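You operate a simulated robot arm through the tools that you are given. There is no shell and no other tool.

Carry out the task below with a simulated robot arm. There is one attempt and no reset: what you move stays moved.

Task
Put things in order on the top of the breakfast bar. At the end: the clear small glass is on the blue sugar box; the grey dish brush stands where the clear small glass stood; the white jul stock tub (marked "STOCK JUL") stands on top of the green tin of peas; the teal cup stands on top of the green soap block; the blue beaker stands on top of the clear honey jar; whatever was shut is shut again. Leave all else as you found it, and nothing knocked over. Set down upright: small glass.
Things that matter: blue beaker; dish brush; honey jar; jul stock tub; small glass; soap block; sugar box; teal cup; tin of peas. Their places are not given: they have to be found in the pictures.

Only the result counts: the job must be done as asked and must still hold three seconds after the hand-in. Knocking over, shifting, dropping, spilling or breaking anything else fails it.

Robot
A 5-joint arm with a two-finger parallel gripper, fixed in place. Base frame: the origin is at the foot of the arm, x ahead of it, y to its left, z up; the work surface is at about z = 0. Readings come in m, degrees, newtons and seconds.
With the tool pointing down near the work surface it reaches from about 0.26 to 0.68 m from the base axis. Its first joint turns from -66.0 to 66.0 degrees. The tool tilts only in the upright plane through the base axis and itself; it spins freely about its own axis. Payload 2.9 kg.
The tool frame sits at the grasp point between the pads (the TCP): z along the fingers, y along the line on which they close. The tips reach 0.03 m beyond it. Largest opening 0.11 m; finger width 0.02, thickness 0.01; the body of the gripper, 0.048 by 0.112 m, starts 0.055 m behind the TCP.
Orientation is that of the tool frame in the base frame, as a unit quaternion [w, x, y, z]. With the fingers straight down and closing along the base's y, the tool's x points along the base's -x, its y along +y and its z along -z.

Tools
- The arm moves only by the tool servo_tool. Its argument "increments" is a list of rows, each an object of numbers (a shift or turn left out is 0, a gripper value left out holds the last): "x", "y", "z": the shift along the tool's x, y, z in units of 150 mm (1.0 is 150 mm); "wx", "wy", "wz": the turn, a rotation vector about the tool's x, y, z in units of 90 degrees (1.0 is 90 degrees). In form: [{"x": .., "y": .., "z": .., "wx": .., "wy": .., "wz": ..}, ...]. A call has 1 to 20 rows; each row is the pose to reach, as a shift and turn from the pose commanded when the call began, along the tool's axes at that moment. "jaw" is the closure, from 0 (fully open) to 1 (shut), set as the call begins (left out, the last holds). A call with a number of a shift or a turn outside -1 to 1 is refused whole. Each row takes 0.2 s and may step no farther than 0.05 m and 8.6 degrees from the row before; otherwise, or with a gripper value out of range, the whole call is refused. A pose out of reach is approached as far as the arm can. The call stops where the force on the tool passes 40 N (or 10 N more than at its start, if that is more) or the arm is blocked; 0.2 s more then pass. The fingers move at their own pace (about 0.108 m/s each) and stop on an object; they squeeze with about 28 N. The grip force told is the motor's: it shows also when the fingers shut on nothing. Time passes only in rows, and 0.2 s behind the last, so rows that repeat a pose let the fingers close. The reply holds the time, the measured pose of the TCP, the force on the tool along the base axes, the opening and the grip force, in the units named above and with some noise, with the torque about the TCP (base axes, N m) and any sound that the robot's microphone picked up.
- Cameras (640 x 400 px; columns grow to the right, rows downward): "scene" is fixed at [0.0362, -0.4592, 0.6078]; the picture's right is [0.81, -0.58, 0.00], its down [-0.32, -0.44, -0.84] and it looks along [0.49, 0.68, -0.55] (base axes); focal length 318 px, centre (320, 200). "wrist" rides on the gripper at [0.072, 0.017, -0.103] in the tool frame; the picture's right is [-0.23, 0.97, 0.00], its down [-0.76, -0.18, -0.62] and it looks along [-0.61, -0.14, 0.78] (tool axes); focal length 222 px, centre (320, 200).
- snapshot(camera): a new picture of that camera. The clock stands still meanwhile.
- pixel_to_xyz(camera, pixels): for up to 12 pixels [column, row] of the newest picture of that camera ("zoom" is the newest enlarged one), the place [x, y, z] in the base frame of the surface seen there, good to about 0.003 m, but the place of the scene camera against the robot may be out by one fixed shift of up to 0.018 m in any direction. The clock stands still meanwhile.
- zoom(camera, box): a new picture of the part [left, top, right, bottom] of that camera's present view, enlarged. The clock stands still meanwhile.
- sign_off(): hands the job in; it is judged then, once.

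Open the gripper and draw the arm clear of the work before you hand the job in, unless the task says otherwise.

The tools are called by a JSON object that holds its "method" and its "body". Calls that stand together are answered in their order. servo_tool: Moves the arm, as the interface text tells. Its arguments: {"type":"object","properties":{"increments":{"type":"array","items":{"type":"object","properties":{"x":{"type":"number"},"y":{"type":"number"},"z":{"type":"number"},"wx":{"type":"number"},"wy":{"type":"number"},"wz":{"type":"number"}}}},"jaw":{"type":"number"}},"required":["increments"]} The other tools are called the same way: snapshot (camera) takes a picture; pixel_to_xyz (camera, pixels) gives the place of the surface under pixels of a picture; zoom (camera, box) takes an enlarged picture of a part of a camera's view; sign_off () hands the job in.

At the start:

```text
time: 0.0
ee_pos: [0.4043, 0.0757, 0.3619]
ee_rot: [0.0, 0.0, 1.0, 0.0]
force: [-0.1, 0.7, 1.2]
ft_torque: [0.0, -0.03, -0.01]
grip_width: 0.1101
finger_force: 0.0
```

scene: 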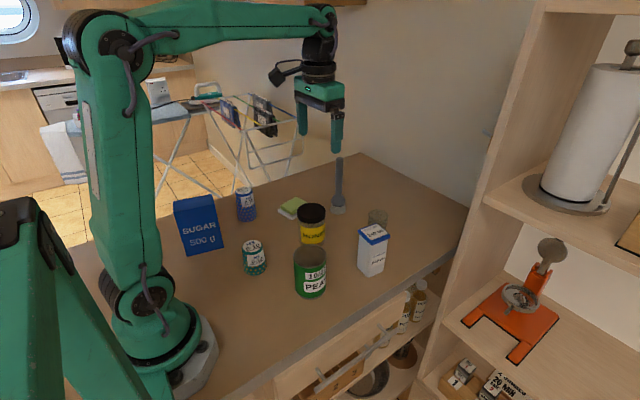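
wrist: 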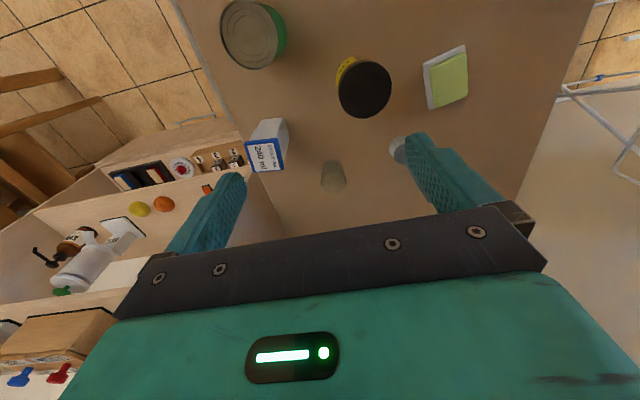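

I start by enlarging the scene picture around the worktop to identify each item (sugar box near (200,225), cup near (255,257), tin of peas (310,270), etc.).

{"method": "zoom", "body": {"camera": "scene", "box": [160, 140, 420, 310]}}

{"method": "zoom", "body": {"camera": "scene", "box": [270, 240, 470, 400]}}

{"method": "zoom", "body": {"camera": "wrist", "box": [200, 0, 520, 200]}}

```text
2.35 times, centred on (290, 225) of scene
```

zoom: 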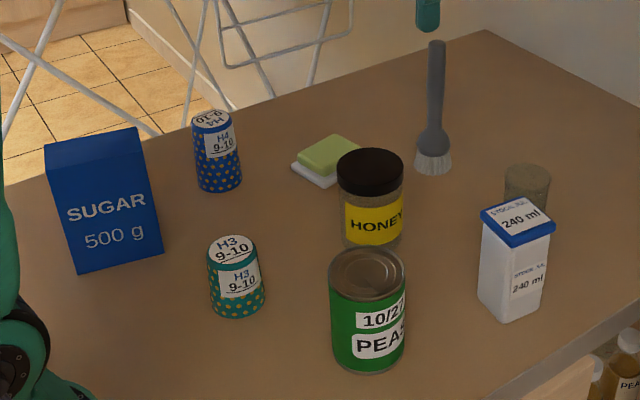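

```text
2.50 times, centred on (370, 320) of scene
```

zoom: 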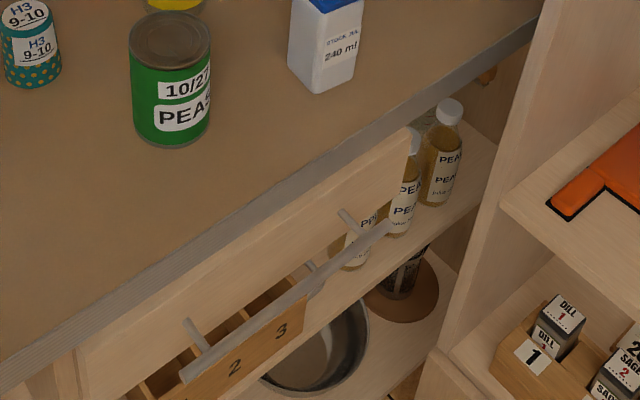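

```text
2.00 times, centred on (360, 100) of wrist
```

zoom: 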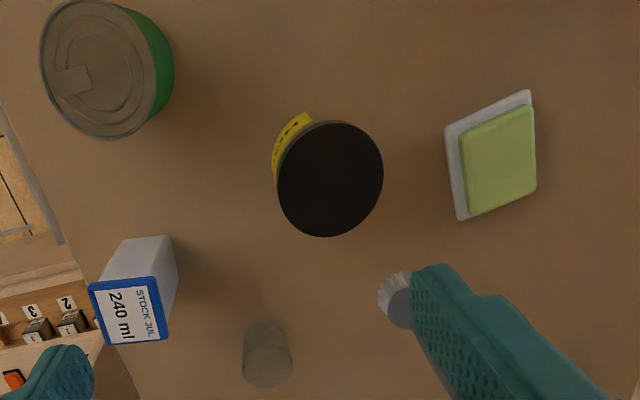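

The pictures show the sugar box, blue beaker (H4), teal cup (H3), soap on a white dish, honey jar, peas tin, stock tub, glass and standing brush. I now get their positions in both cameras so I can work out the scene camera's offset.

{"method": "pixel_to_xyz", "body": {"camera": "wrist", "pixels": [[250, 35], [364, 89], [448, 78], [266, 157], [333, 176], [398, 148], [222, 40], [280, 40], [340, 89], [390, 89], [320, 185], [346, 185]]}}

{"method": "snapshot", "body": {"camera": "scene"}}

{"method": "pixel_to_xyz", "body": {"camera": "scene", "pixels": [[310, 255], [311, 209], [294, 203], [374, 233], [377, 213], [337, 205], [252, 241], [245, 190], [194, 198], [338, 160], [377, 222], [340, 180]]}}

{"method": "zoom", "body": {"camera": "wrist", "box": [230, 100, 430, 225]}}

```text
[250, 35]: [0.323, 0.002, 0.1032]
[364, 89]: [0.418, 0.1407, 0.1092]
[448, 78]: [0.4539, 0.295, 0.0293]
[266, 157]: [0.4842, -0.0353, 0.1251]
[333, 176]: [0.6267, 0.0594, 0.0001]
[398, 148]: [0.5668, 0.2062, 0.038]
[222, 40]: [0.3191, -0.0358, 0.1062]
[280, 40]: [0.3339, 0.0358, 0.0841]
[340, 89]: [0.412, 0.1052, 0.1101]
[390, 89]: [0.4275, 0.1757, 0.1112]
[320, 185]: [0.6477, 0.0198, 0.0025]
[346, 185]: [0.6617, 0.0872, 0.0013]
```

```text
taken
```

scene: 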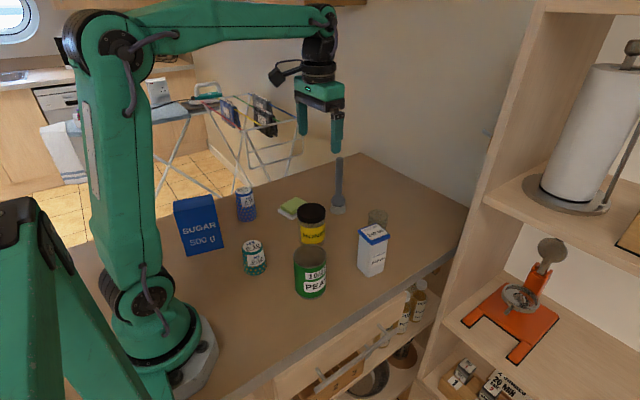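

```text
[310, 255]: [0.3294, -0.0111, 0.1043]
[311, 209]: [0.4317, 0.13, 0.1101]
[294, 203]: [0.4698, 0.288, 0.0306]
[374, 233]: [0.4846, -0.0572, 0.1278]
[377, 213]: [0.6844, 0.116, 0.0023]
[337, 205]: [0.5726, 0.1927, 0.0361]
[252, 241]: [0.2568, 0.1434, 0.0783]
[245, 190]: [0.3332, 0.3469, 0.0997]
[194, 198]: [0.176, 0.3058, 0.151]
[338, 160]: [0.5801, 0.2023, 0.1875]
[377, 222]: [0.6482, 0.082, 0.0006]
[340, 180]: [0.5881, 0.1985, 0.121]
```

```text
3.20 times, centred on (330, 162) of wrist
```

zoom: 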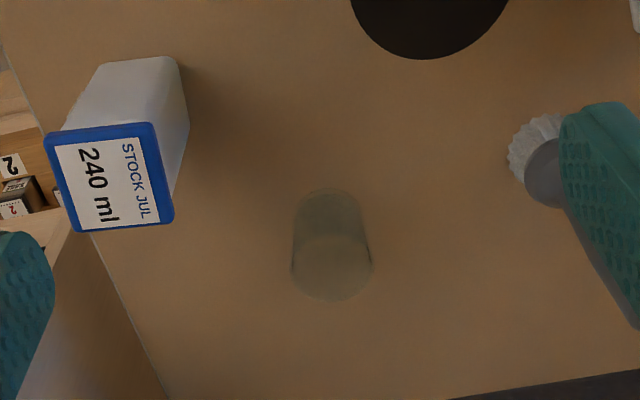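

The glass is transparent, so pixel_to_xyz reads the table behind it. By ray geometry it stands near (0.604, 0.063), about 0.068 m tall, so I move closer to check that.

{"method": "servo_tool", "body": {"increments": [{"x": -0.08, "y": -0.03, "z": 0.2}, {"x": -0.16, "y": -0.06, "z": 0.4}, {"x": -0.24, "y": -0.08, "z": 0.6}, {"x": -0.305, "y": -0.105, "z": 0.747}, {"x": -0.305, "y": -0.105, "z": 0.747}]}}

{"method": "snapshot", "body": {"camera": "wrist"}}

{"method": "zoom", "body": {"camera": "wrist", "box": [240, 100, 440, 225]}}

```text
time: 1.2
ee_pos: [0.4511, 0.0594, 0.2514]
ee_rot: [0.0, 0.001, 1.0, 0.0]
force: [-0.2, 0.5, -0.8]
ft_torque: [-0.01, 0.03, -0.03]
grip_width: 0.1101
finger_force: 0.1
```

```text
taken
```

wrist: 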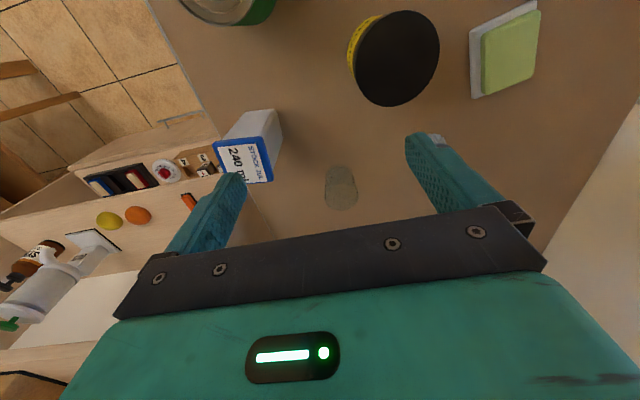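

```text
3.20 times, centred on (340, 162) of wrist
```

zoom: 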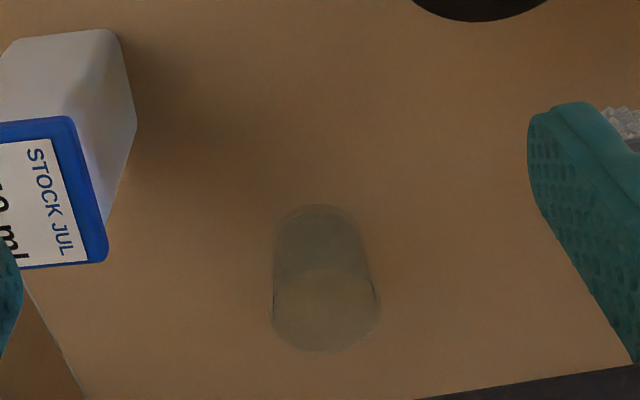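

The glass centre is at about (0.603, 0.062) with height about 0.069, and it is wider at the top, so it stands upright. I now retract and spin the tool -90° so the wrist camera looks towards +y, at the sugar box, blue beaker and teal cup.

{"method": "servo_tool", "body": {"increments": [{"x": 0.08, "y": 0.04, "z": -0.06, "wz": -0.083}, {"x": 0.16, "y": 0.08, "z": -0.12, "wz": -0.167}, {"x": 0.24, "y": 0.12, "z": -0.18, "wz": -0.25}, {"x": 0.32, "y": 0.16, "z": -0.24, "wz": -0.333}, {"x": 0.4, "y": 0.2, "z": -0.3, "wz": -0.417}, {"x": 0.48, "y": 0.24, "z": -0.36, "wz": -0.5}, {"x": 0.56, "y": 0.28, "z": -0.42, "wz": -0.583}, {"x": 0.64, "y": 0.32, "z": -0.48, "wz": -0.667}, {"x": 0.72, "y": 0.36, "z": -0.54, "wz": -0.75}, {"x": 0.8, "y": 0.4, "z": -0.6, "wz": -0.833}, {"x": 0.88, "y": 0.44, "z": -0.66, "wz": -0.917}, {"x": 0.95, "y": 0.47, "z": -0.72, "wz": -1.0}, {"x": 0.95, "y": 0.47, "z": -0.72, "wz": -1.0}]}}

{"method": "snapshot", "body": {"camera": "wrist"}}

```text
time: 4.0
ee_pos: [0.3078, 0.1306, 0.3596]
ee_rot: [0.0, 0.708, -0.707, 0.0]
force: [0.3, 0.0, 0.8]
ft_torque: [0.0, 0.0, -0.01]
grip_width: 0.1099
finger_force: 0.1
```

```text
taken
```

wrist: 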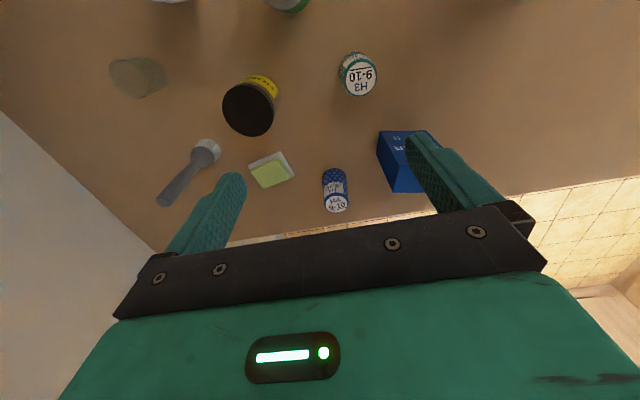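

This view shows most items: teal cup (357,75), blue beaker (336,190), honey lid (248,109), soap (272,170), brush (190,170), glass (138,77). I record positions and shift a little to uncover the sugar box top.

{"method": "pixel_to_xyz", "body": {"camera": "wrist", "pixels": [[359, 77], [336, 202], [248, 109], [268, 172], [205, 150], [165, 197], [404, 183], [288, 160], [225, 109], [271, 112], [248, 85], [248, 132]]}}

{"method": "zoom", "body": {"camera": "wrist", "box": [220, 40, 460, 220]}}

{"method": "servo_tool", "body": {"increments": [{"x": 0.1, "y": 0.2, "z": -0.07}, {"x": 0.2, "y": 0.387, "z": -0.133}, {"x": 0.2, "y": 0.387, "z": -0.133}]}}

{"method": "snapshot", "body": {"camera": "wrist"}}

```text
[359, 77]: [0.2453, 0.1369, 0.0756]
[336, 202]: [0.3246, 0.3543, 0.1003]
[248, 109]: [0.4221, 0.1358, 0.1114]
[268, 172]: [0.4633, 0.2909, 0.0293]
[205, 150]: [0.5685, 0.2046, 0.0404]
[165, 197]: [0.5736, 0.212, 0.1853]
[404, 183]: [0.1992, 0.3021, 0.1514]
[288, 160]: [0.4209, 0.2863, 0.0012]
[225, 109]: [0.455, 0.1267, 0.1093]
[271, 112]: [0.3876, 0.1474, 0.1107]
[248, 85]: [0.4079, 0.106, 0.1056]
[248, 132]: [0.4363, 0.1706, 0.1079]
```

```text
2.22 times, centred on (340, 130) of wrist
```

zoom: 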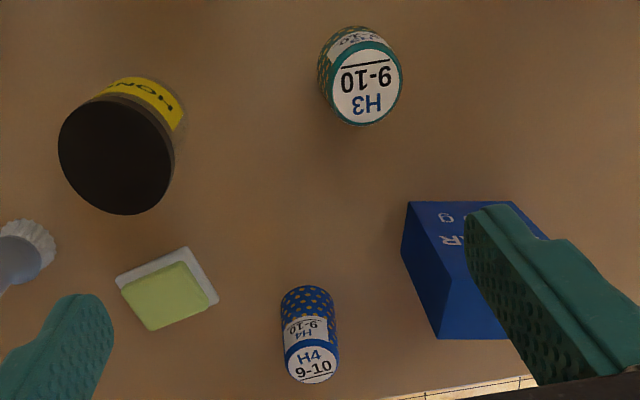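

```text
time: 4.8
ee_pos: [0.2518, 0.1001, 0.3801]
ee_rot: [0.0, 0.707, -0.707, 0.0]
force: [-0.5, -1.2, 0.4]
ft_torque: [0.0, 0.0, -0.02]
grip_width: 0.1099
finger_force: 0.1
```

```text
taken
```

wrist: 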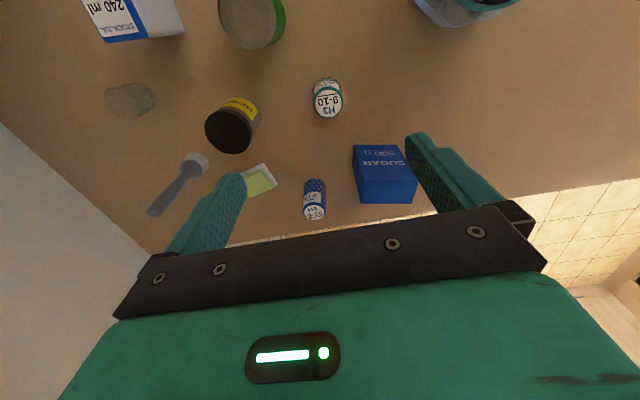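

The sugar box is now fully in view with its top face at about (388,190). I enlarge this area for exact corners.

{"method": "zoom", "body": {"camera": "wrist", "box": [280, 60, 440, 220]}}

{"method": "pixel_to_xyz", "body": {"camera": "wrist", "pixels": [[364, 201], [411, 201], [414, 185], [361, 182], [388, 192], [313, 211], [328, 106], [306, 212], [321, 211], [316, 106], [339, 106], [328, 95]]}}

```text
2.50 times, centred on (360, 140) of wrist
```

zoom: 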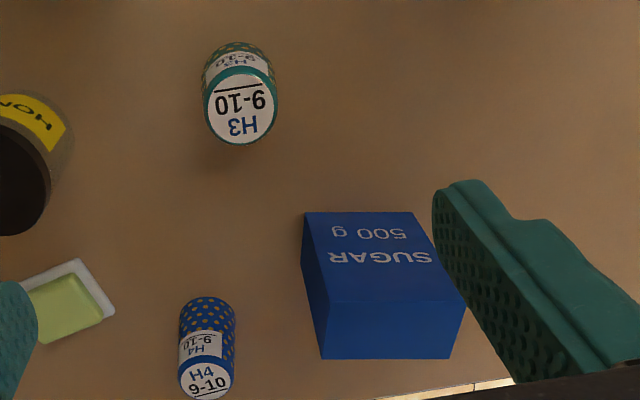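

```text
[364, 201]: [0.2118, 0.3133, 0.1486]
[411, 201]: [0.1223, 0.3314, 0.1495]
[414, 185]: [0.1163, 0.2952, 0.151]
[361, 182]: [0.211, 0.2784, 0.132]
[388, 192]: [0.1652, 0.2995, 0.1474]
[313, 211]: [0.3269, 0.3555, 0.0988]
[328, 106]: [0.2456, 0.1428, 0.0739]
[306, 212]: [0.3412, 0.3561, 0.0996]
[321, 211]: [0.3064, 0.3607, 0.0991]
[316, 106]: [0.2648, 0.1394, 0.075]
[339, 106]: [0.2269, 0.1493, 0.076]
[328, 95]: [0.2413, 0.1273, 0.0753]
```

I query the top-face corners of the sugar box in the zoomed picture: (318,305), (462,306), (446,356), (323,356).

{"method": "pixel_to_xyz", "body": {"camera": "zoom", "pixels": [[318, 306], [460, 307], [446, 355], [324, 355], [385, 330], [385, 300], [385, 310], [385, 356], [385, 352], [340, 330], [440, 330], [305, 215]]}}

```text
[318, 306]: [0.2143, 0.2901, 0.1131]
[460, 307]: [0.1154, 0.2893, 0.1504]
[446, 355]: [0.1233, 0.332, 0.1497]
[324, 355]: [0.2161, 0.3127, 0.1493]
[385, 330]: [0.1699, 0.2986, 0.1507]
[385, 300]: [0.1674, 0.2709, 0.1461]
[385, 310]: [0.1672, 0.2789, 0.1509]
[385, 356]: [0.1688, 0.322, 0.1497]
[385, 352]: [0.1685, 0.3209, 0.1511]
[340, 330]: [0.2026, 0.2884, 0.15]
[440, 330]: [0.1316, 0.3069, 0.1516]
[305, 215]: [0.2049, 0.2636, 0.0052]
```

The sugar box top centre is at about (0.165, 0.299, 0.150), the teal cup top at (0.245, 0.142, 0.0755), the blue beaker top at (0.325, 0.356, 0.099) and the honey lid at (0.421, 0.138, 0.11). Now I move towards the point above the glass, keeping high over everything.

{"method": "servo_tool", "body": {"increments": [{"y": -0.25, "x": 0.03}, {"y": -0.5, "x": 0.06}, {"y": -0.75, "x": 0.09}, {"y": -1.0, "x": 0.12}]}}

{"method": "servo_tool", "body": {"increments": [{"y": -0.25, "x": 0.03, "z": 0.1}, {"y": -0.5, "x": 0.06, "z": 0.2}, {"y": -0.75, "x": 0.1, "z": 0.3}, {"y": -1.0, "x": 0.133, "z": 0.4}, {"y": -1.0, "x": 0.133, "z": 0.4}]}}

```text
time: 5.8
ee_pos: [0.3975, 0.0828, 0.38]
ee_rot: [0.001, 0.707, -0.707, 0.0]
force: [0.3, 0.6, 0.1]
ft_torque: [0.01, 0.0, -0.02]
grip_width: 0.1098
finger_force: 0.0
```

```text
time: 7.0
ee_pos: [0.5514, 0.0605, 0.3174]
ee_rot: [-0.001, 0.707, -0.707, 0.0]
force: [-0.8, -0.3, 0.2]
ft_torque: [-0.02, -0.01, 0.01]
grip_width: 0.11
finger_force: 0.1
```

Now I move directly above the glass at TCP z about 0.18 and take a wrist picture, where the TCP projects near (320,190), to check alignment.

{"method": "servo_tool", "body": {"increments": [{"y": -0.12, "z": 0.25}, {"y": -0.24, "z": 0.5}, {"y": -0.357, "z": 0.75}, {"y": -0.357, "z": 0.92}, {"y": -0.357, "z": 0.92}]}}

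{"method": "snapshot", "body": {"camera": "wrist"}}

{"method": "zoom", "body": {"camera": "wrist", "box": [220, 80, 420, 205]}}

```text
time: 8.2
ee_pos: [0.6028, 0.0607, 0.1798]
ee_rot: [-0.001, -0.707, 0.707, -0.001]
force: [-0.6, 0.8, 0.3]
ft_torque: [0.01, 0.01, -0.02]
grip_width: 0.1101
finger_force: 0.1
```

```text
taken
```

wrist: 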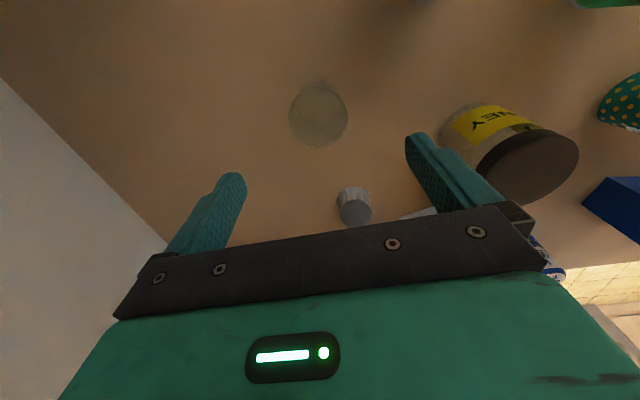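

```text
3.20 times, centred on (320, 142) of wrist
```

zoom: 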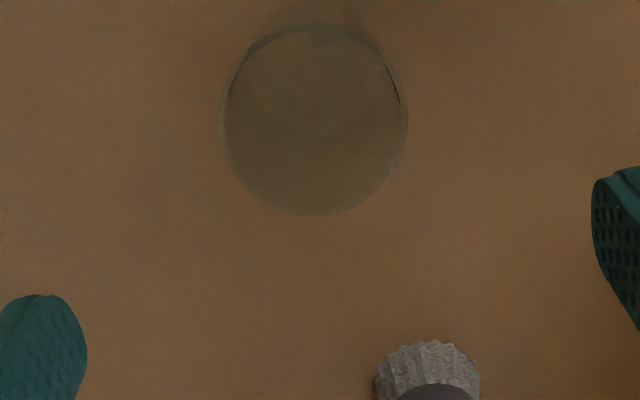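

The rim is centred at about (318,117), which puts the glass at (0.603, 0.060), well between the fingers. I descend to TCP z of about 0.045.

{"method": "servo_tool", "body": {"increments": [{"x": 0.013, "z": 0.25}, {"x": 0.013, "z": 0.5}, {"x": 0.013, "z": 0.75}, {"x": 0.013, "z": 0.9}, {"x": 0.013, "z": 0.9}], "jaw": 0}}

{"method": "snapshot", "body": {"camera": "wrist"}}

{"method": "zoom", "body": {"camera": "scene", "box": [290, 130, 450, 290]}}

```text
time: 9.4
ee_pos: [0.602, 0.0628, 0.0409]
ee_rot: [0.0, 0.708, -0.707, 0.001]
force: [0.1, 0.0, -0.3]
ft_torque: [0.01, 0.02, -0.01]
grip_width: 0.1098
finger_force: 0.0
```

```text
taken
```

wrist: 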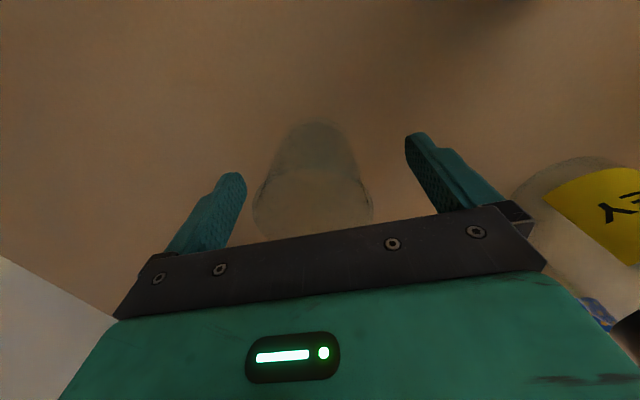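

```text
2.50 times, centred on (370, 210) of scene
```

zoom: 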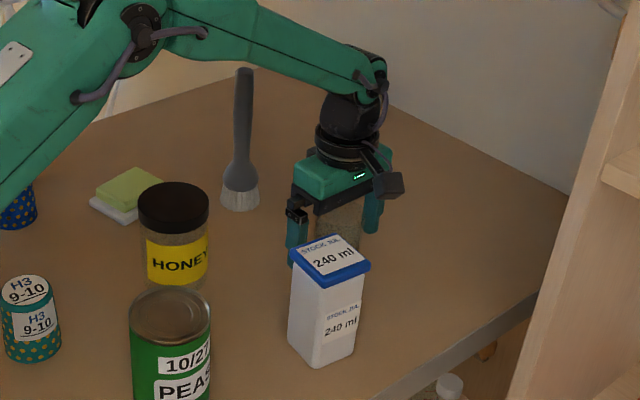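

The glass (wrist columns 255–372) is between the fingers and nothing is touched. I close the jaw.

{"method": "servo_tool", "body": {"increments": [{"x": 0}, {"x": 0}, {"x": 0}, {"x": 0}], "jaw": 1}}

```text
time: 10.4
ee_pos: [0.6018, 0.0613, 0.0414]
ee_rot: [0.0, -0.707, 0.708, 0.0]
force: [0.5, -0.1, 0.5]
ft_torque: [0.04, 0.04, 0.03]
grip_width: 0.0572
finger_force: 27.9
```

The glass is gripped (width 0.057). I lift it straight up and check.

{"method": "servo_tool", "body": {"increments": [{"z": -0.1}, {"z": -0.3}, {"z": -0.6}, {"z": -0.9}, {"z": -0.9}]}}

{"method": "servo_tool", "body": {"increments": [{"z": -0.25}, {"z": -0.5}, {"z": -0.75}, {"z": -1.0}, {"z": -1.0}]}}

{"method": "zoom", "body": {"camera": "scene", "box": [250, 60, 450, 260]}}

```text
time: 11.6
ee_pos: [0.6045, 0.0592, 0.1763]
ee_rot: [0.0, -0.707, 0.707, 0.001]
force: [0.8, -0.3, 0.4]
ft_torque: [0.0, -0.01, 0.0]
grip_width: 0.0
finger_force: 28.2
```

```text
time: 12.8
ee_pos: [0.6038, 0.06, 0.3266]
ee_rot: [0.001, 0.707, -0.707, 0.0]
force: [0.1, 1.1, 0.0]
ft_torque: [0.0, 0.0, 0.01]
grip_width: 0.0002
finger_force: 27.8
```

```text
2.00 times, centred on (350, 160) of scene
```

zoom: 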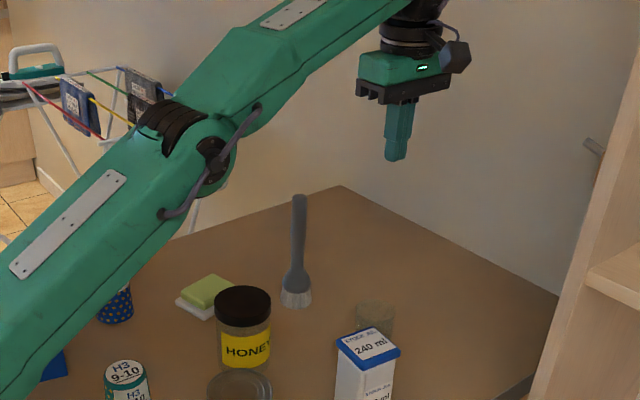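

The grip went to 0.0, so the glass slipped out of the fingers during the lift. I look at where it is now and whether it still stands.

{"method": "snapshot", "body": {"camera": "wrist"}}

{"method": "zoom", "body": {"camera": "wrist", "box": [220, 60, 420, 185]}}

{"method": "zoom", "body": {"camera": "scene", "box": [330, 180, 430, 280]}}

```text
taken
```

wrist: 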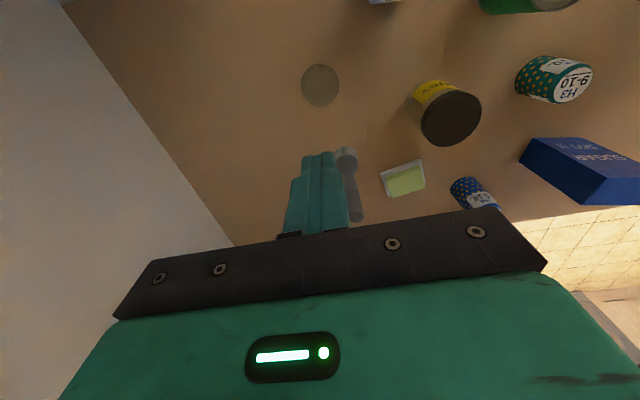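

```text
3.20 times, centred on (320, 122) of wrist
```

zoom: 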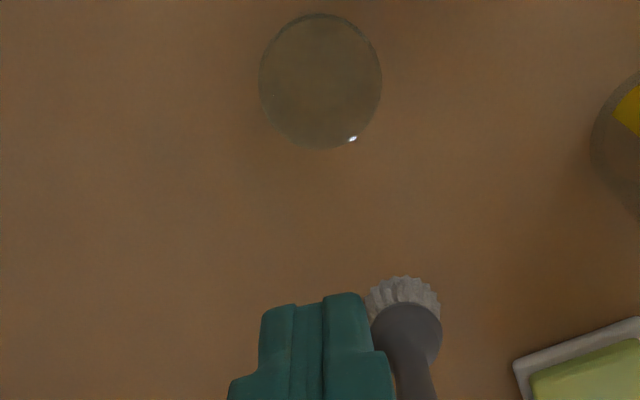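

```text
4.00 times, centred on (380, 230) of scene
```

zoom: 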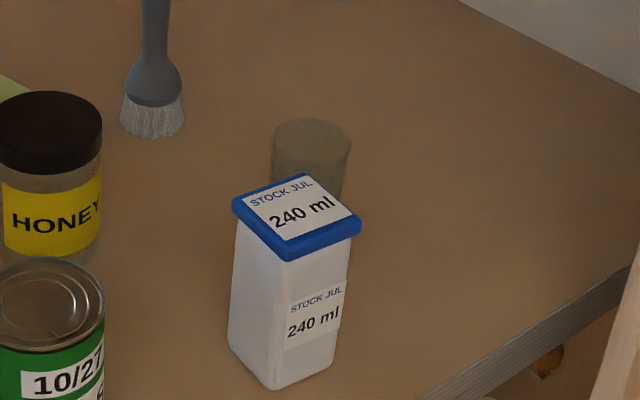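

The glass still stands, hardly moved (about (0.601, 0.059)). I retry: open, go down again and grip a bit higher, then lift very slowly while watching the grip width.

{"method": "servo_tool", "body": {"increments": [{"z": 0.25}, {"z": 0.5}, {"z": 0.75}, {"z": 1.0}, {"z": 1.0}], "jaw": 0}}

{"method": "servo_tool", "body": {"increments": [{"z": 0.2}, {"z": 0.4}, {"z": 0.6}, {"z": 0.83}, {"z": 0.83}, {"z": 0.83}]}}

{"method": "snapshot", "body": {"camera": "wrist"}}

{"method": "zoom", "body": {"camera": "wrist", "box": [220, 110, 420, 235]}}

```text
time: 14.0
ee_pos: [0.6005, 0.0606, 0.1811]
ee_rot: [-0.001, -0.707, 0.707, 0.0]
force: [-0.2, -0.1, 0.0]
ft_torque: [0.02, -0.01, -0.03]
grip_width: 0.1098
finger_force: 0.0
```

```text
time: 15.4
ee_pos: [0.6026, 0.0604, 0.055]
ee_rot: [0.0, -0.707, 0.707, 0.0]
force: [1.0, -0.7, 0.1]
ft_torque: [-0.01, -0.03, 0.01]
grip_width: 0.11
finger_force: 0.1
```

```text
taken
```

wrist: 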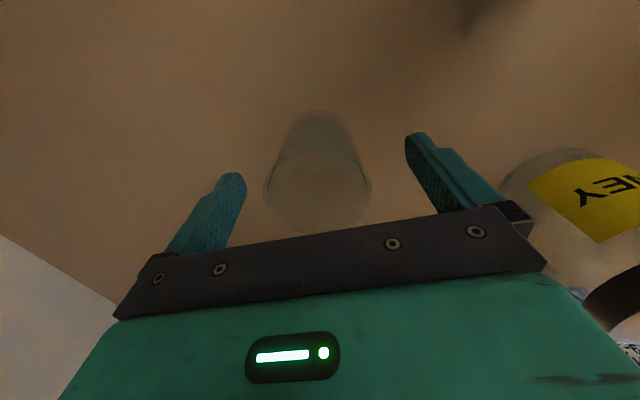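

```text
3.20 times, centred on (320, 172) of wrist
```

zoom: 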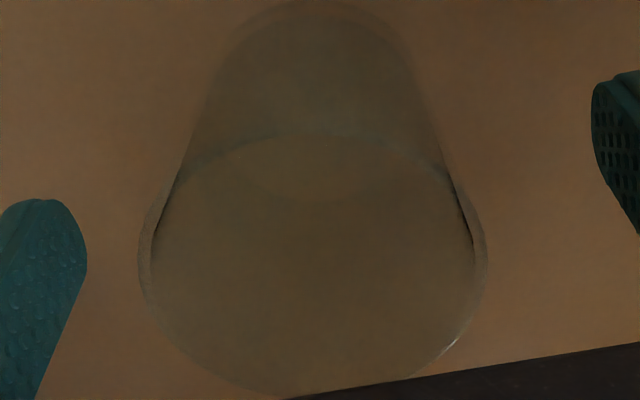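

The glass is a hollow upright tumbler centred between the fingers. I close, then lift only about 15 mm in tiny steps.

{"method": "servo_tool", "body": {"increments": [{"x": 0}, {"x": 0}, {"x": 0}, {"x": 0}, {"x": 0}, {"x": 0}], "jaw": 1}}

{"method": "servo_tool", "body": {"increments": [{"z": -0.01}, {"z": -0.02}, {"z": -0.03}]}}

```text
time: 16.8
ee_pos: [0.6021, 0.0616, 0.0565]
ee_rot: [0.001, -0.707, 0.707, 0.0]
force: [1.3, 0.5, 1.0]
ft_torque: [0.02, 0.02, -0.03]
grip_width: 0.0566
finger_force: 28.1
```

```text
time: 17.6
ee_pos: [0.6028, 0.0611, 0.0604]
ee_rot: [0.0, 0.707, -0.707, 0.0]
force: [0.0, -1.0, -1.4]
ft_torque: [-0.02, 0.0, 0.01]
grip_width: 0.0567
finger_force: 27.5
```

Still gripped at 0.0567 after 4.5 mm. I keep lifting slowly and look.

{"method": "servo_tool", "body": {"increments": [{"z": -0.02}, {"z": -0.04}, {"z": -0.06}, {"z": -0.08}, {"z": -0.1}]}}

{"method": "snapshot", "body": {"camera": "wrist"}}

{"method": "zoom", "body": {"camera": "scene", "box": [330, 160, 430, 260]}}

```text
time: 18.8
ee_pos: [0.6021, 0.0613, 0.0749]
ee_rot: [-0.001, 0.707, -0.707, 0.0]
force: [-0.5, 0.5, -0.5]
ft_torque: [-0.02, -0.01, -0.02]
grip_width: 0.0567
finger_force: 27.8
```

```text
taken
```

wrist: 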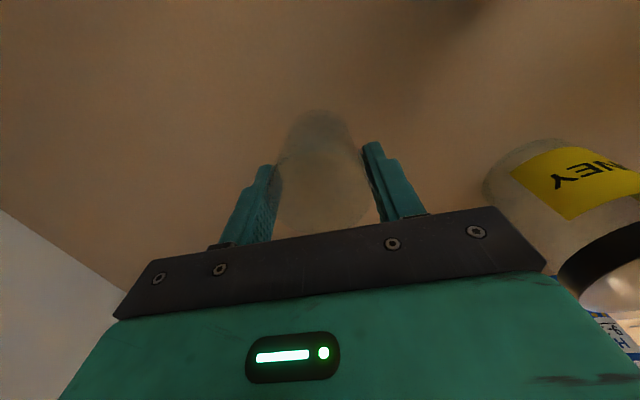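

```text
4.00 times, centred on (380, 210) of scene
```

zoom: 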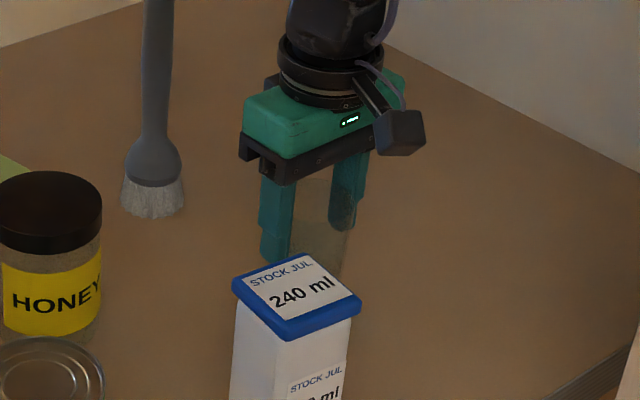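

The glass is now held and rising with the gripper (base arc still at row 110). I continue lifting gently, ramping the speed.

{"method": "servo_tool", "body": {"increments": [{"z": -0.03}, {"z": -0.07}, {"z": -0.12}, {"z": -0.18}, {"z": -0.25}, {"z": -0.32}, {"z": -0.39}, {"z": -0.46}, {"z": -0.53}, {"z": -0.6}, {"z": -0.67}, {"z": -0.74}, {"z": -0.81}, {"z": -0.87}, {"z": -0.92}, {"z": -0.96}, {"z": -0.98}, {"z": -0.99}]}}

{"method": "snapshot", "body": {"camera": "wrist"}}

{"method": "zoom", "body": {"camera": "scene", "box": [300, 80, 440, 220]}}

```text
time: 22.6
ee_pos: [0.6015, 0.0604, 0.2254]
ee_rot: [0.0, 0.708, -0.707, 0.0]
force: [0.0, -0.4, -1.7]
ft_torque: [-0.02, 0.01, -0.01]
grip_width: 0.0565
finger_force: 28.3
```

```text
taken
```

wrist: 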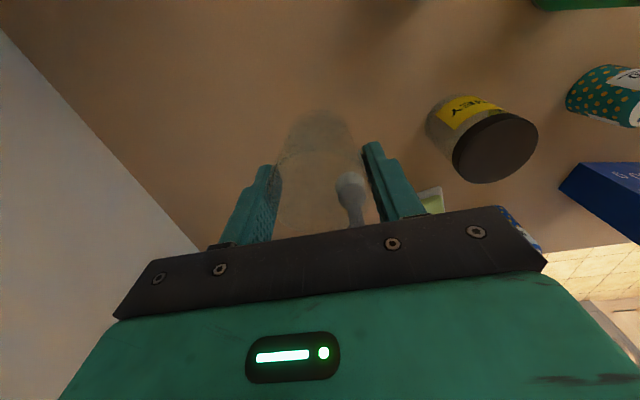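

```text
2.86 times, centred on (370, 150) of scene
```

zoom: 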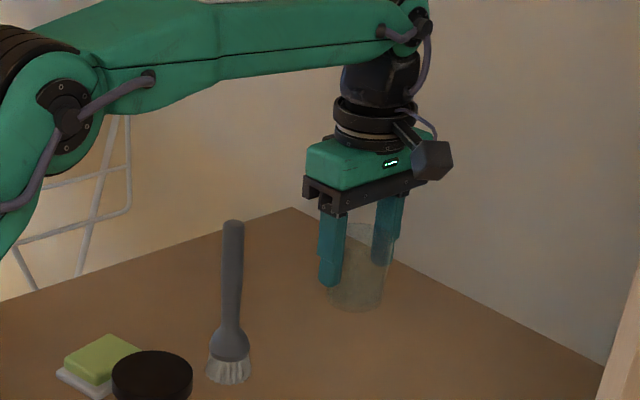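

The glass is held firmly in the grip. I carry it towards the sugar box in three gentle calls, raising it by 5 cm first.

{"method": "servo_tool", "body": {"increments": [{"x": -0.005, "y": 0.01, "z": -0.01}, {"x": -0.021, "y": 0.039, "z": -0.04}, {"x": -0.048, "y": 0.088, "z": -0.07}, {"x": -0.085, "y": 0.156, "z": -0.1}, {"x": -0.127, "y": 0.234, "z": -0.13}, {"x": -0.17, "y": 0.311, "z": -0.16}, {"x": -0.212, "y": 0.389, "z": -0.19}, {"x": -0.254, "y": 0.467, "z": -0.22}, {"x": -0.297, "y": 0.545, "z": -0.25}, {"x": -0.339, "y": 0.623, "z": -0.27}, {"x": -0.382, "y": 0.701, "z": -0.29}, {"x": -0.424, "y": 0.778, "z": -0.31}, {"x": -0.461, "y": 0.847, "z": -0.32}, {"x": -0.488, "y": 0.895, "z": -0.33}, {"x": -0.509, "y": 0.934, "z": -0.33}, {"x": -0.522, "y": 0.958, "z": -0.33}, {"x": -0.53, "y": 0.973, "z": -0.33}]}}

{"method": "servo_tool", "body": {"increments": [{"x": -0.005, "y": 0.01}, {"x": -0.021, "y": 0.039}, {"x": -0.048, "y": 0.088}, {"x": -0.085, "y": 0.156}, {"x": -0.127, "y": 0.234}, {"x": -0.17, "y": 0.311}, {"x": -0.212, "y": 0.389}, {"x": -0.254, "y": 0.467}, {"x": -0.297, "y": 0.545}, {"x": -0.339, "y": 0.623}, {"x": -0.382, "y": 0.701}, {"x": -0.424, "y": 0.778}, {"x": -0.461, "y": 0.847}, {"x": -0.488, "y": 0.895}, {"x": -0.509, "y": 0.934}, {"x": -0.522, "y": 0.958}, {"x": -0.53, "y": 0.973}]}}

{"method": "snapshot", "body": {"camera": "wrist"}}

{"method": "snapshot", "body": {"camera": "scene"}}

```text
time: 26.2
ee_pos: [0.4569, 0.1403, 0.2729]
ee_rot: [0.001, -0.707, 0.707, 0.0]
force: [0.7, -0.1, -2.1]
ft_torque: [0.01, -0.01, 0.01]
grip_width: 0.0567
finger_force: 27.9
```

```text
time: 29.8
ee_pos: [0.3108, 0.2197, 0.2723]
ee_rot: [0.0, -0.707, 0.708, 0.0]
force: [-0.3, 0.7, -1.6]
ft_torque: [0.02, 0.0, -0.01]
grip_width: 0.0564
finger_force: 28.0
```

```text
taken
```

wrist: 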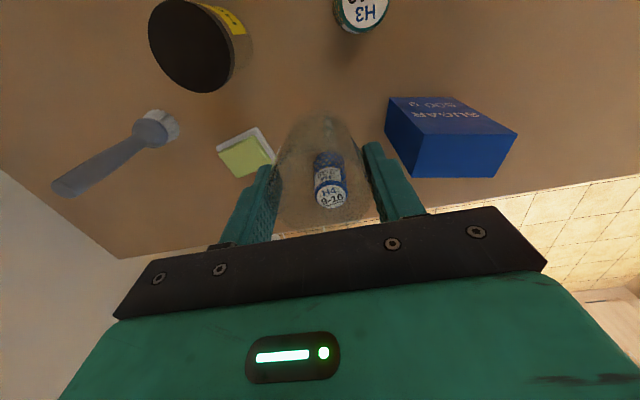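

```text
taken
```

scene: 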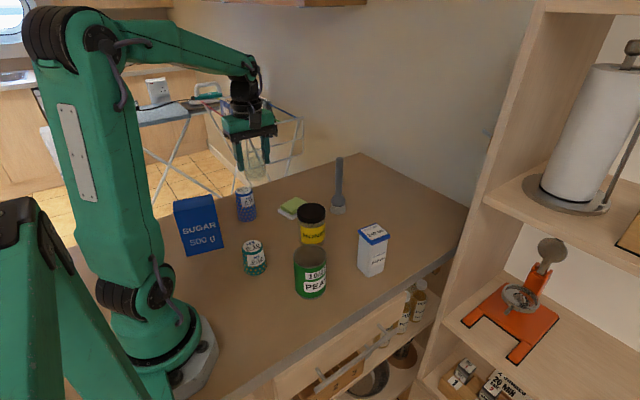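

The sugar box is at the right of the wrist view (385–517, 97–177). I measure its top face from here more exactly before placing.

{"method": "zoom", "body": {"camera": "wrist", "box": [370, 80, 530, 190]}}

{"method": "pixel_to_xyz", "body": {"camera": "wrist", "pixels": [[414, 174], [493, 174], [512, 136], [428, 136], [455, 155], [470, 155], [455, 133], [455, 137], [455, 175], [425, 155], [500, 155], [465, 140]]}}

```text
3.64 times, centred on (450, 135) of wrist
```

zoom: 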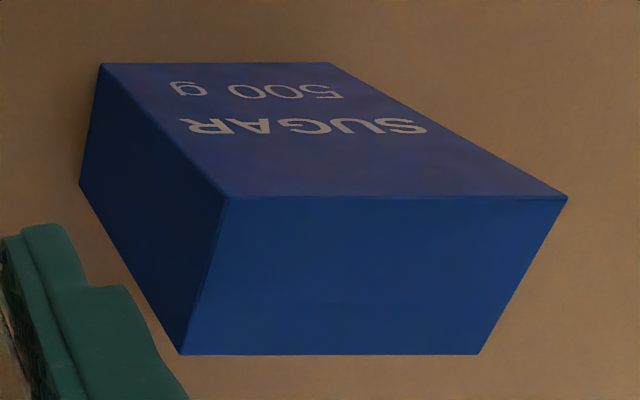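

```text
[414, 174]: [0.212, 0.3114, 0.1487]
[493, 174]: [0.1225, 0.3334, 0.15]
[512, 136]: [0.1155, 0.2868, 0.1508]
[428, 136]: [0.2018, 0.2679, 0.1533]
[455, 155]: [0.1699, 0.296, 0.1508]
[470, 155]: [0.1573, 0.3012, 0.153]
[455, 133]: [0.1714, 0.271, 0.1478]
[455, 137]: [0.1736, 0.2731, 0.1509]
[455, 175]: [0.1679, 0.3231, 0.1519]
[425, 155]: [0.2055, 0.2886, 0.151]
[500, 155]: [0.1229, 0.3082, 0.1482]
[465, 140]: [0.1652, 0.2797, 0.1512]
```

The sugar box top centre is confirmed at about (0.163, 0.300, 0.151). I move the glass over it at the present height.

{"method": "servo_tool", "body": {"increments": [{"x": -0.005, "y": 0.01}, {"x": -0.022, "y": 0.039}, {"x": -0.049, "y": 0.088}, {"x": -0.087, "y": 0.157}, {"x": -0.13, "y": 0.235}, {"x": -0.174, "y": 0.314}, {"x": -0.217, "y": 0.392}, {"x": -0.261, "y": 0.471}, {"x": -0.304, "y": 0.549}, {"x": -0.348, "y": 0.628}, {"x": -0.391, "y": 0.706}, {"x": -0.434, "y": 0.785}, {"x": -0.472, "y": 0.853}, {"x": -0.5, "y": 0.903}, {"x": -0.521, "y": 0.942}, {"x": -0.535, "y": 0.966}, {"x": -0.543, "y": 0.981}, {"x": -0.543, "y": 0.981}]}}

{"method": "snapshot", "body": {"camera": "wrist"}}

{"method": "zoom", "body": {"camera": "scene", "box": [140, 80, 300, 270]}}

```text
time: 33.6
ee_pos: [0.1637, 0.301, 0.2729]
ee_rot: [0.001, -0.707, 0.707, 0.0]
force: [0.8, 0.8, -1.1]
ft_torque: [0.01, -0.01, 0.0]
grip_width: 0.0566
finger_force: 28.0
```

```text
taken
```

wrist: 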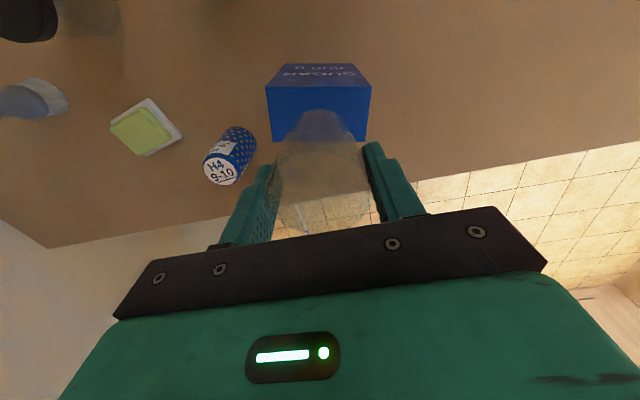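

```text
2.11 times, centred on (220, 175) of scene
```

zoom: 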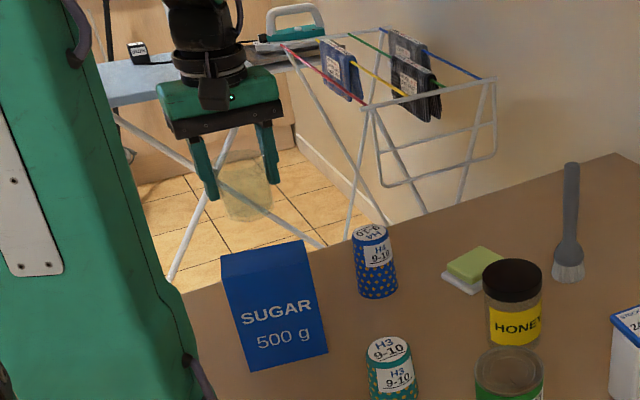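

The glass is above the box. I descend slowly to just above contact (TCP z about 0.210).

{"method": "servo_tool", "body": {"increments": [{"z": 0.02}, {"z": 0.06}, {"z": 0.12}, {"z": 0.18}, {"z": 0.24}, {"z": 0.3}, {"z": 0.35}, {"z": 0.39}, {"z": 0.41}, {"z": 0.42}, {"z": 0.42}]}}

{"method": "snapshot", "body": {"camera": "wrist"}}

{"method": "zoom", "body": {"camera": "scene", "box": [160, 120, 260, 220]}}

```text
time: 36.0
ee_pos: [0.1636, 0.3016, 0.2103]
ee_rot: [0.0, -0.707, 0.707, 0.0]
force: [0.3, -0.8, -1.7]
ft_torque: [-0.04, 0.0, 0.01]
grip_width: 0.0566
finger_force: 28.0
```

```text
taken
```

wrist: 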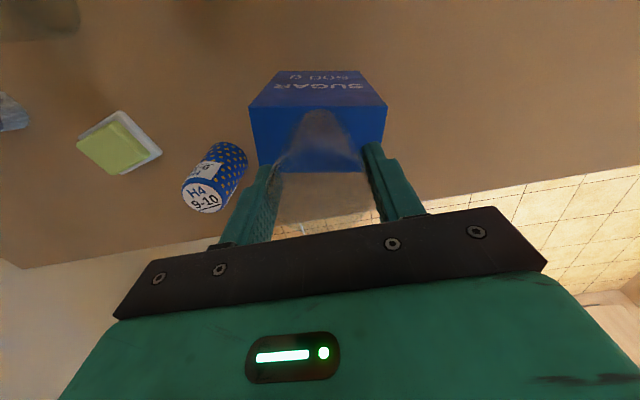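

```text
4.00 times, centred on (210, 170) of scene
```

zoom: 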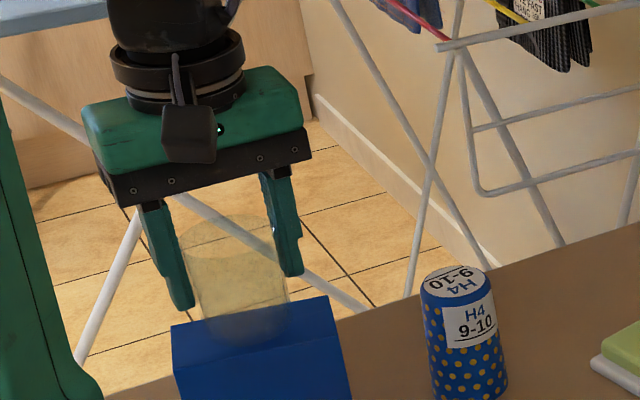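

The base sits over the middle of the top face (rows 105–172, columns 250–387). I lower in 1 mm steps and watch the force.

{"method": "servo_tool", "body": {"increments": [{"z": 0.007}, {"z": 0.014}, {"z": 0.02}, {"z": 0.02}]}}

```text
time: 37.0
ee_pos: [0.1652, 0.3002, 0.2056]
ee_rot: [0.0, 0.707, -0.707, 0.0]
force: [-0.4, 0.4, -2.2]
ft_torque: [-0.01, 0.01, 0.0]
grip_width: 0.0561
finger_force: 28.1
```

No contact yet (force z about -2, the glass's weight). I continue in 1 mm steps.

{"method": "servo_tool", "body": {"increments": [{"z": 0.007}, {"z": 0.007}]}}

{"method": "servo_tool", "body": {"increments": [{"z": 0.007}, {"z": 0.007}]}}

```text
time: 37.6
ee_pos: [0.1641, 0.3002, 0.2066]
ee_rot: [0.002, -0.707, 0.707, 0.0]
force: [1.8, -3.6, 14.1]
ft_torque: [-0.41, 0.0, 0.03]
grip_width: 0.0564
finger_force: 28.4
```

```text
time: 38.2
ee_pos: [0.164, 0.3029, 0.2061]
ee_rot: [0.002, -0.707, 0.707, 0.0]
force: [0.1, -2.3, 19.1]
ft_torque: [0.05, -0.09, -0.09]
grip_width: 0.0562
finger_force: 27.5
```

Contact is made (force z 14–19 N). I back off 1 mm to relax the load and then open.

{"method": "servo_tool", "body": {"increments": [{"z": -0.007}, {"z": -0.007}]}}

{"method": "snapshot", "body": {"camera": "wrist"}}

{"method": "zoom", "body": {"camera": "scene", "box": [160, 120, 260, 220]}}

```text
time: 38.8
ee_pos: [0.1638, 0.3011, 0.2047]
ee_rot: [0.0, 0.707, -0.707, 0.0]
force: [-0.2, 0.2, 12.0]
ft_torque: [0.28, -0.04, -0.08]
grip_width: 0.0563
finger_force: 28.2
```

```text
taken
```

wrist: 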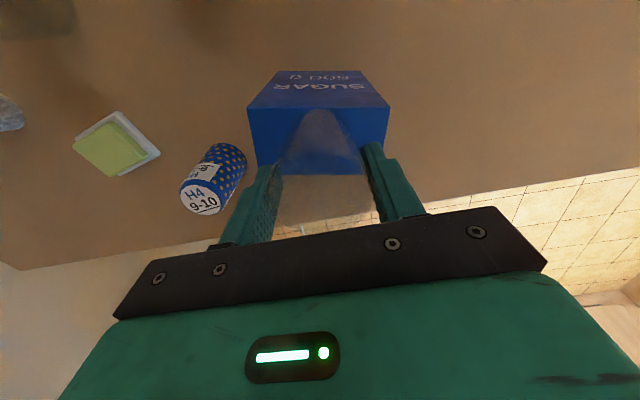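

```text
4.00 times, centred on (210, 170) of scene
```

zoom: 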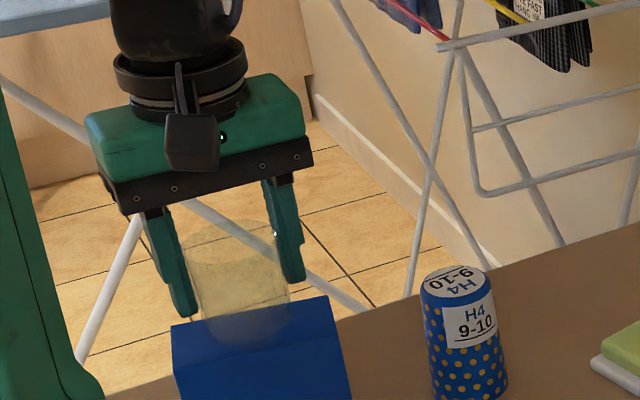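

A 12 N push remains; I ease another 0.7 mm up before opening.

{"method": "servo_tool", "body": {"increments": [{"z": -0.005}, {"z": -0.005}]}}

```text
time: 39.4
ee_pos: [0.1648, 0.3015, 0.2061]
ee_rot: [-0.003, -0.707, 0.707, -0.001]
force: [1.1, 0.5, 0.1]
ft_torque: [0.05, 0.01, 0.0]
grip_width: 0.0563
finger_force: 27.7
```

The load is balanced now. I open the jaw while holding position.

{"method": "servo_tool", "body": {"increments": [{"x": 0}, {"x": 0}, {"x": 0}, {"x": 0}], "jaw": 0}}

{"method": "zoom", "body": {"camera": "scene", "box": [160, 120, 260, 220]}}

{"method": "snapshot", "body": {"camera": "wrist"}}

```text
time: 40.4
ee_pos: [0.1638, 0.3017, 0.2065]
ee_rot: [0.0, -0.707, 0.708, 0.0]
force: [0.0, -0.9, -0.5]
ft_torque: [-0.02, -0.01, 0.03]
grip_width: 0.1098
finger_force: 0.1
```

```text
4.00 times, centred on (210, 170) of scene
```

zoom: 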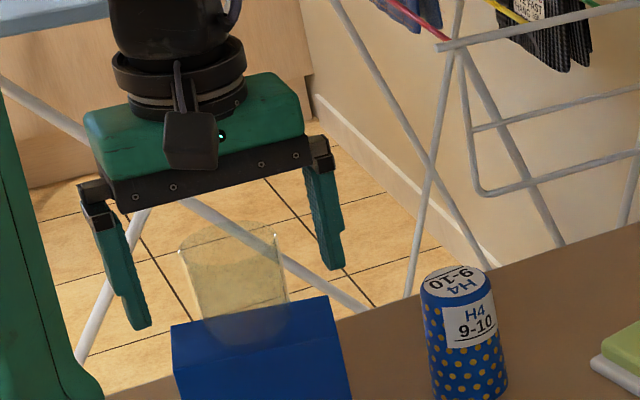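

```text
taken
```

wrist: 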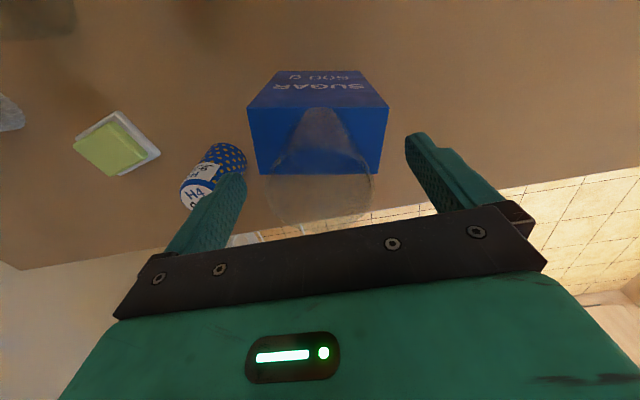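

The glass stands freely and upright on the sugar box. I raise the gripper straight up, clear of it.

{"method": "servo_tool", "body": {"increments": [{"z": -0.05}, {"z": -0.15}, {"z": -0.3}, {"z": -0.5}, {"z": -0.75}, {"z": -1.0}, {"z": -1.0}]}}

{"method": "servo_tool", "body": {"increments": [{"y": -0.25, "x": 0.05}, {"y": -0.5, "x": 0.1}, {"y": -0.75, "x": 0.15}, {"y": -1.0, "x": 0.2}]}}

{"method": "servo_tool", "body": {"increments": [{"y": -0.25, "x": 0.1}, {"y": -0.5, "x": 0.2}, {"y": -0.75, "x": 0.3}, {"y": -1.0, "x": 0.4}, {"y": -1.0, "x": 0.4}]}}

{"method": "snapshot", "body": {"camera": "wrist"}}

{"method": "snapshot", "body": {"camera": "scene"}}

```text
time: 42.0
ee_pos: [0.1651, 0.3019, 0.3559]
ee_rot: [0.0, 0.707, -0.707, 0.0]
force: [-0.6, -0.2, -0.3]
ft_torque: [0.01, -0.01, 0.02]
grip_width: 0.1102
finger_force: 0.0
```

```text
time: 43.0
ee_pos: [0.3141, 0.273, 0.3565]
ee_rot: [0.0, 0.707, -0.707, -0.001]
force: [1.1, -0.5, 0.0]
ft_torque: [0.01, 0.0, 0.0]
grip_width: 0.1101
finger_force: 0.0
```

```text
time: 44.2
ee_pos: [0.4633, 0.2112, 0.3548]
ee_rot: [0.001, 0.707, -0.707, 0.0]
force: [-0.2, 0.5, -0.5]
ft_torque: [0.02, -0.04, -0.01]
grip_width: 0.11
finger_force: 0.1
```

```text
taken
```

wrist: 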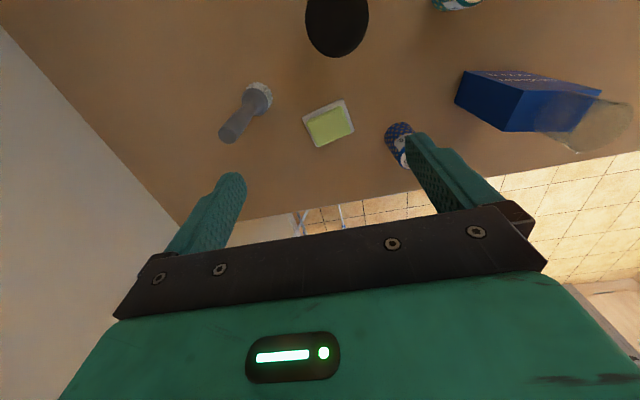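

```text
taken
```

scene: 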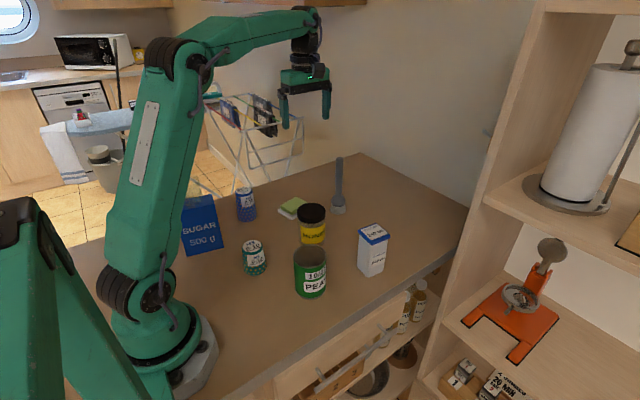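

The glass shows standing on the box in the wrist view. The brush handle top is at (228,133) and the soap at (330,123), so I measure both.

{"method": "zoom", "body": {"camera": "wrist", "box": [200, 60, 360, 160]}}

{"method": "pixel_to_xyz", "body": {"camera": "zoom", "pixels": [[108, 300], [130, 290], [92, 288], [112, 318], [240, 145], [255, 110], [520, 255], [440, 235], [560, 195], [605, 275], [480, 310], [410, 210]]}}

```text
4.00 times, centred on (280, 110) of wrist
```

zoom: 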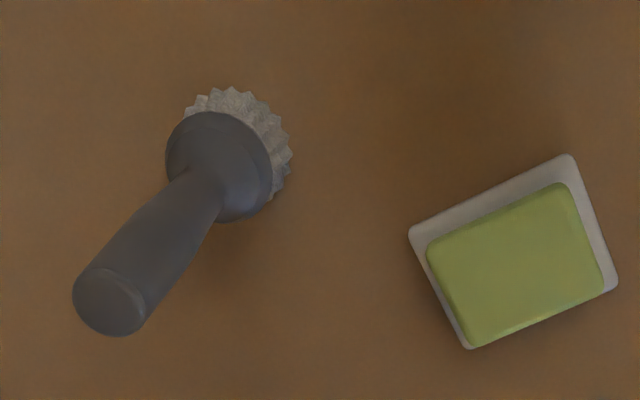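

```text
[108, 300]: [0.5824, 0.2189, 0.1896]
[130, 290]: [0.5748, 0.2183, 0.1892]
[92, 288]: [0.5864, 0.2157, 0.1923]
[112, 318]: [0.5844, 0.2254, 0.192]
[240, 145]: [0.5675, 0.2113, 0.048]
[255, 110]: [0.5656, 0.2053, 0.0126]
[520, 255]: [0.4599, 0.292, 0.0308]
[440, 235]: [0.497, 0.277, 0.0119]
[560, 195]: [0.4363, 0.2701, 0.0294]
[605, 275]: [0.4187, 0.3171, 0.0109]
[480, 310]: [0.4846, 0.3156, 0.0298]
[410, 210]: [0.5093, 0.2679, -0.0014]
```

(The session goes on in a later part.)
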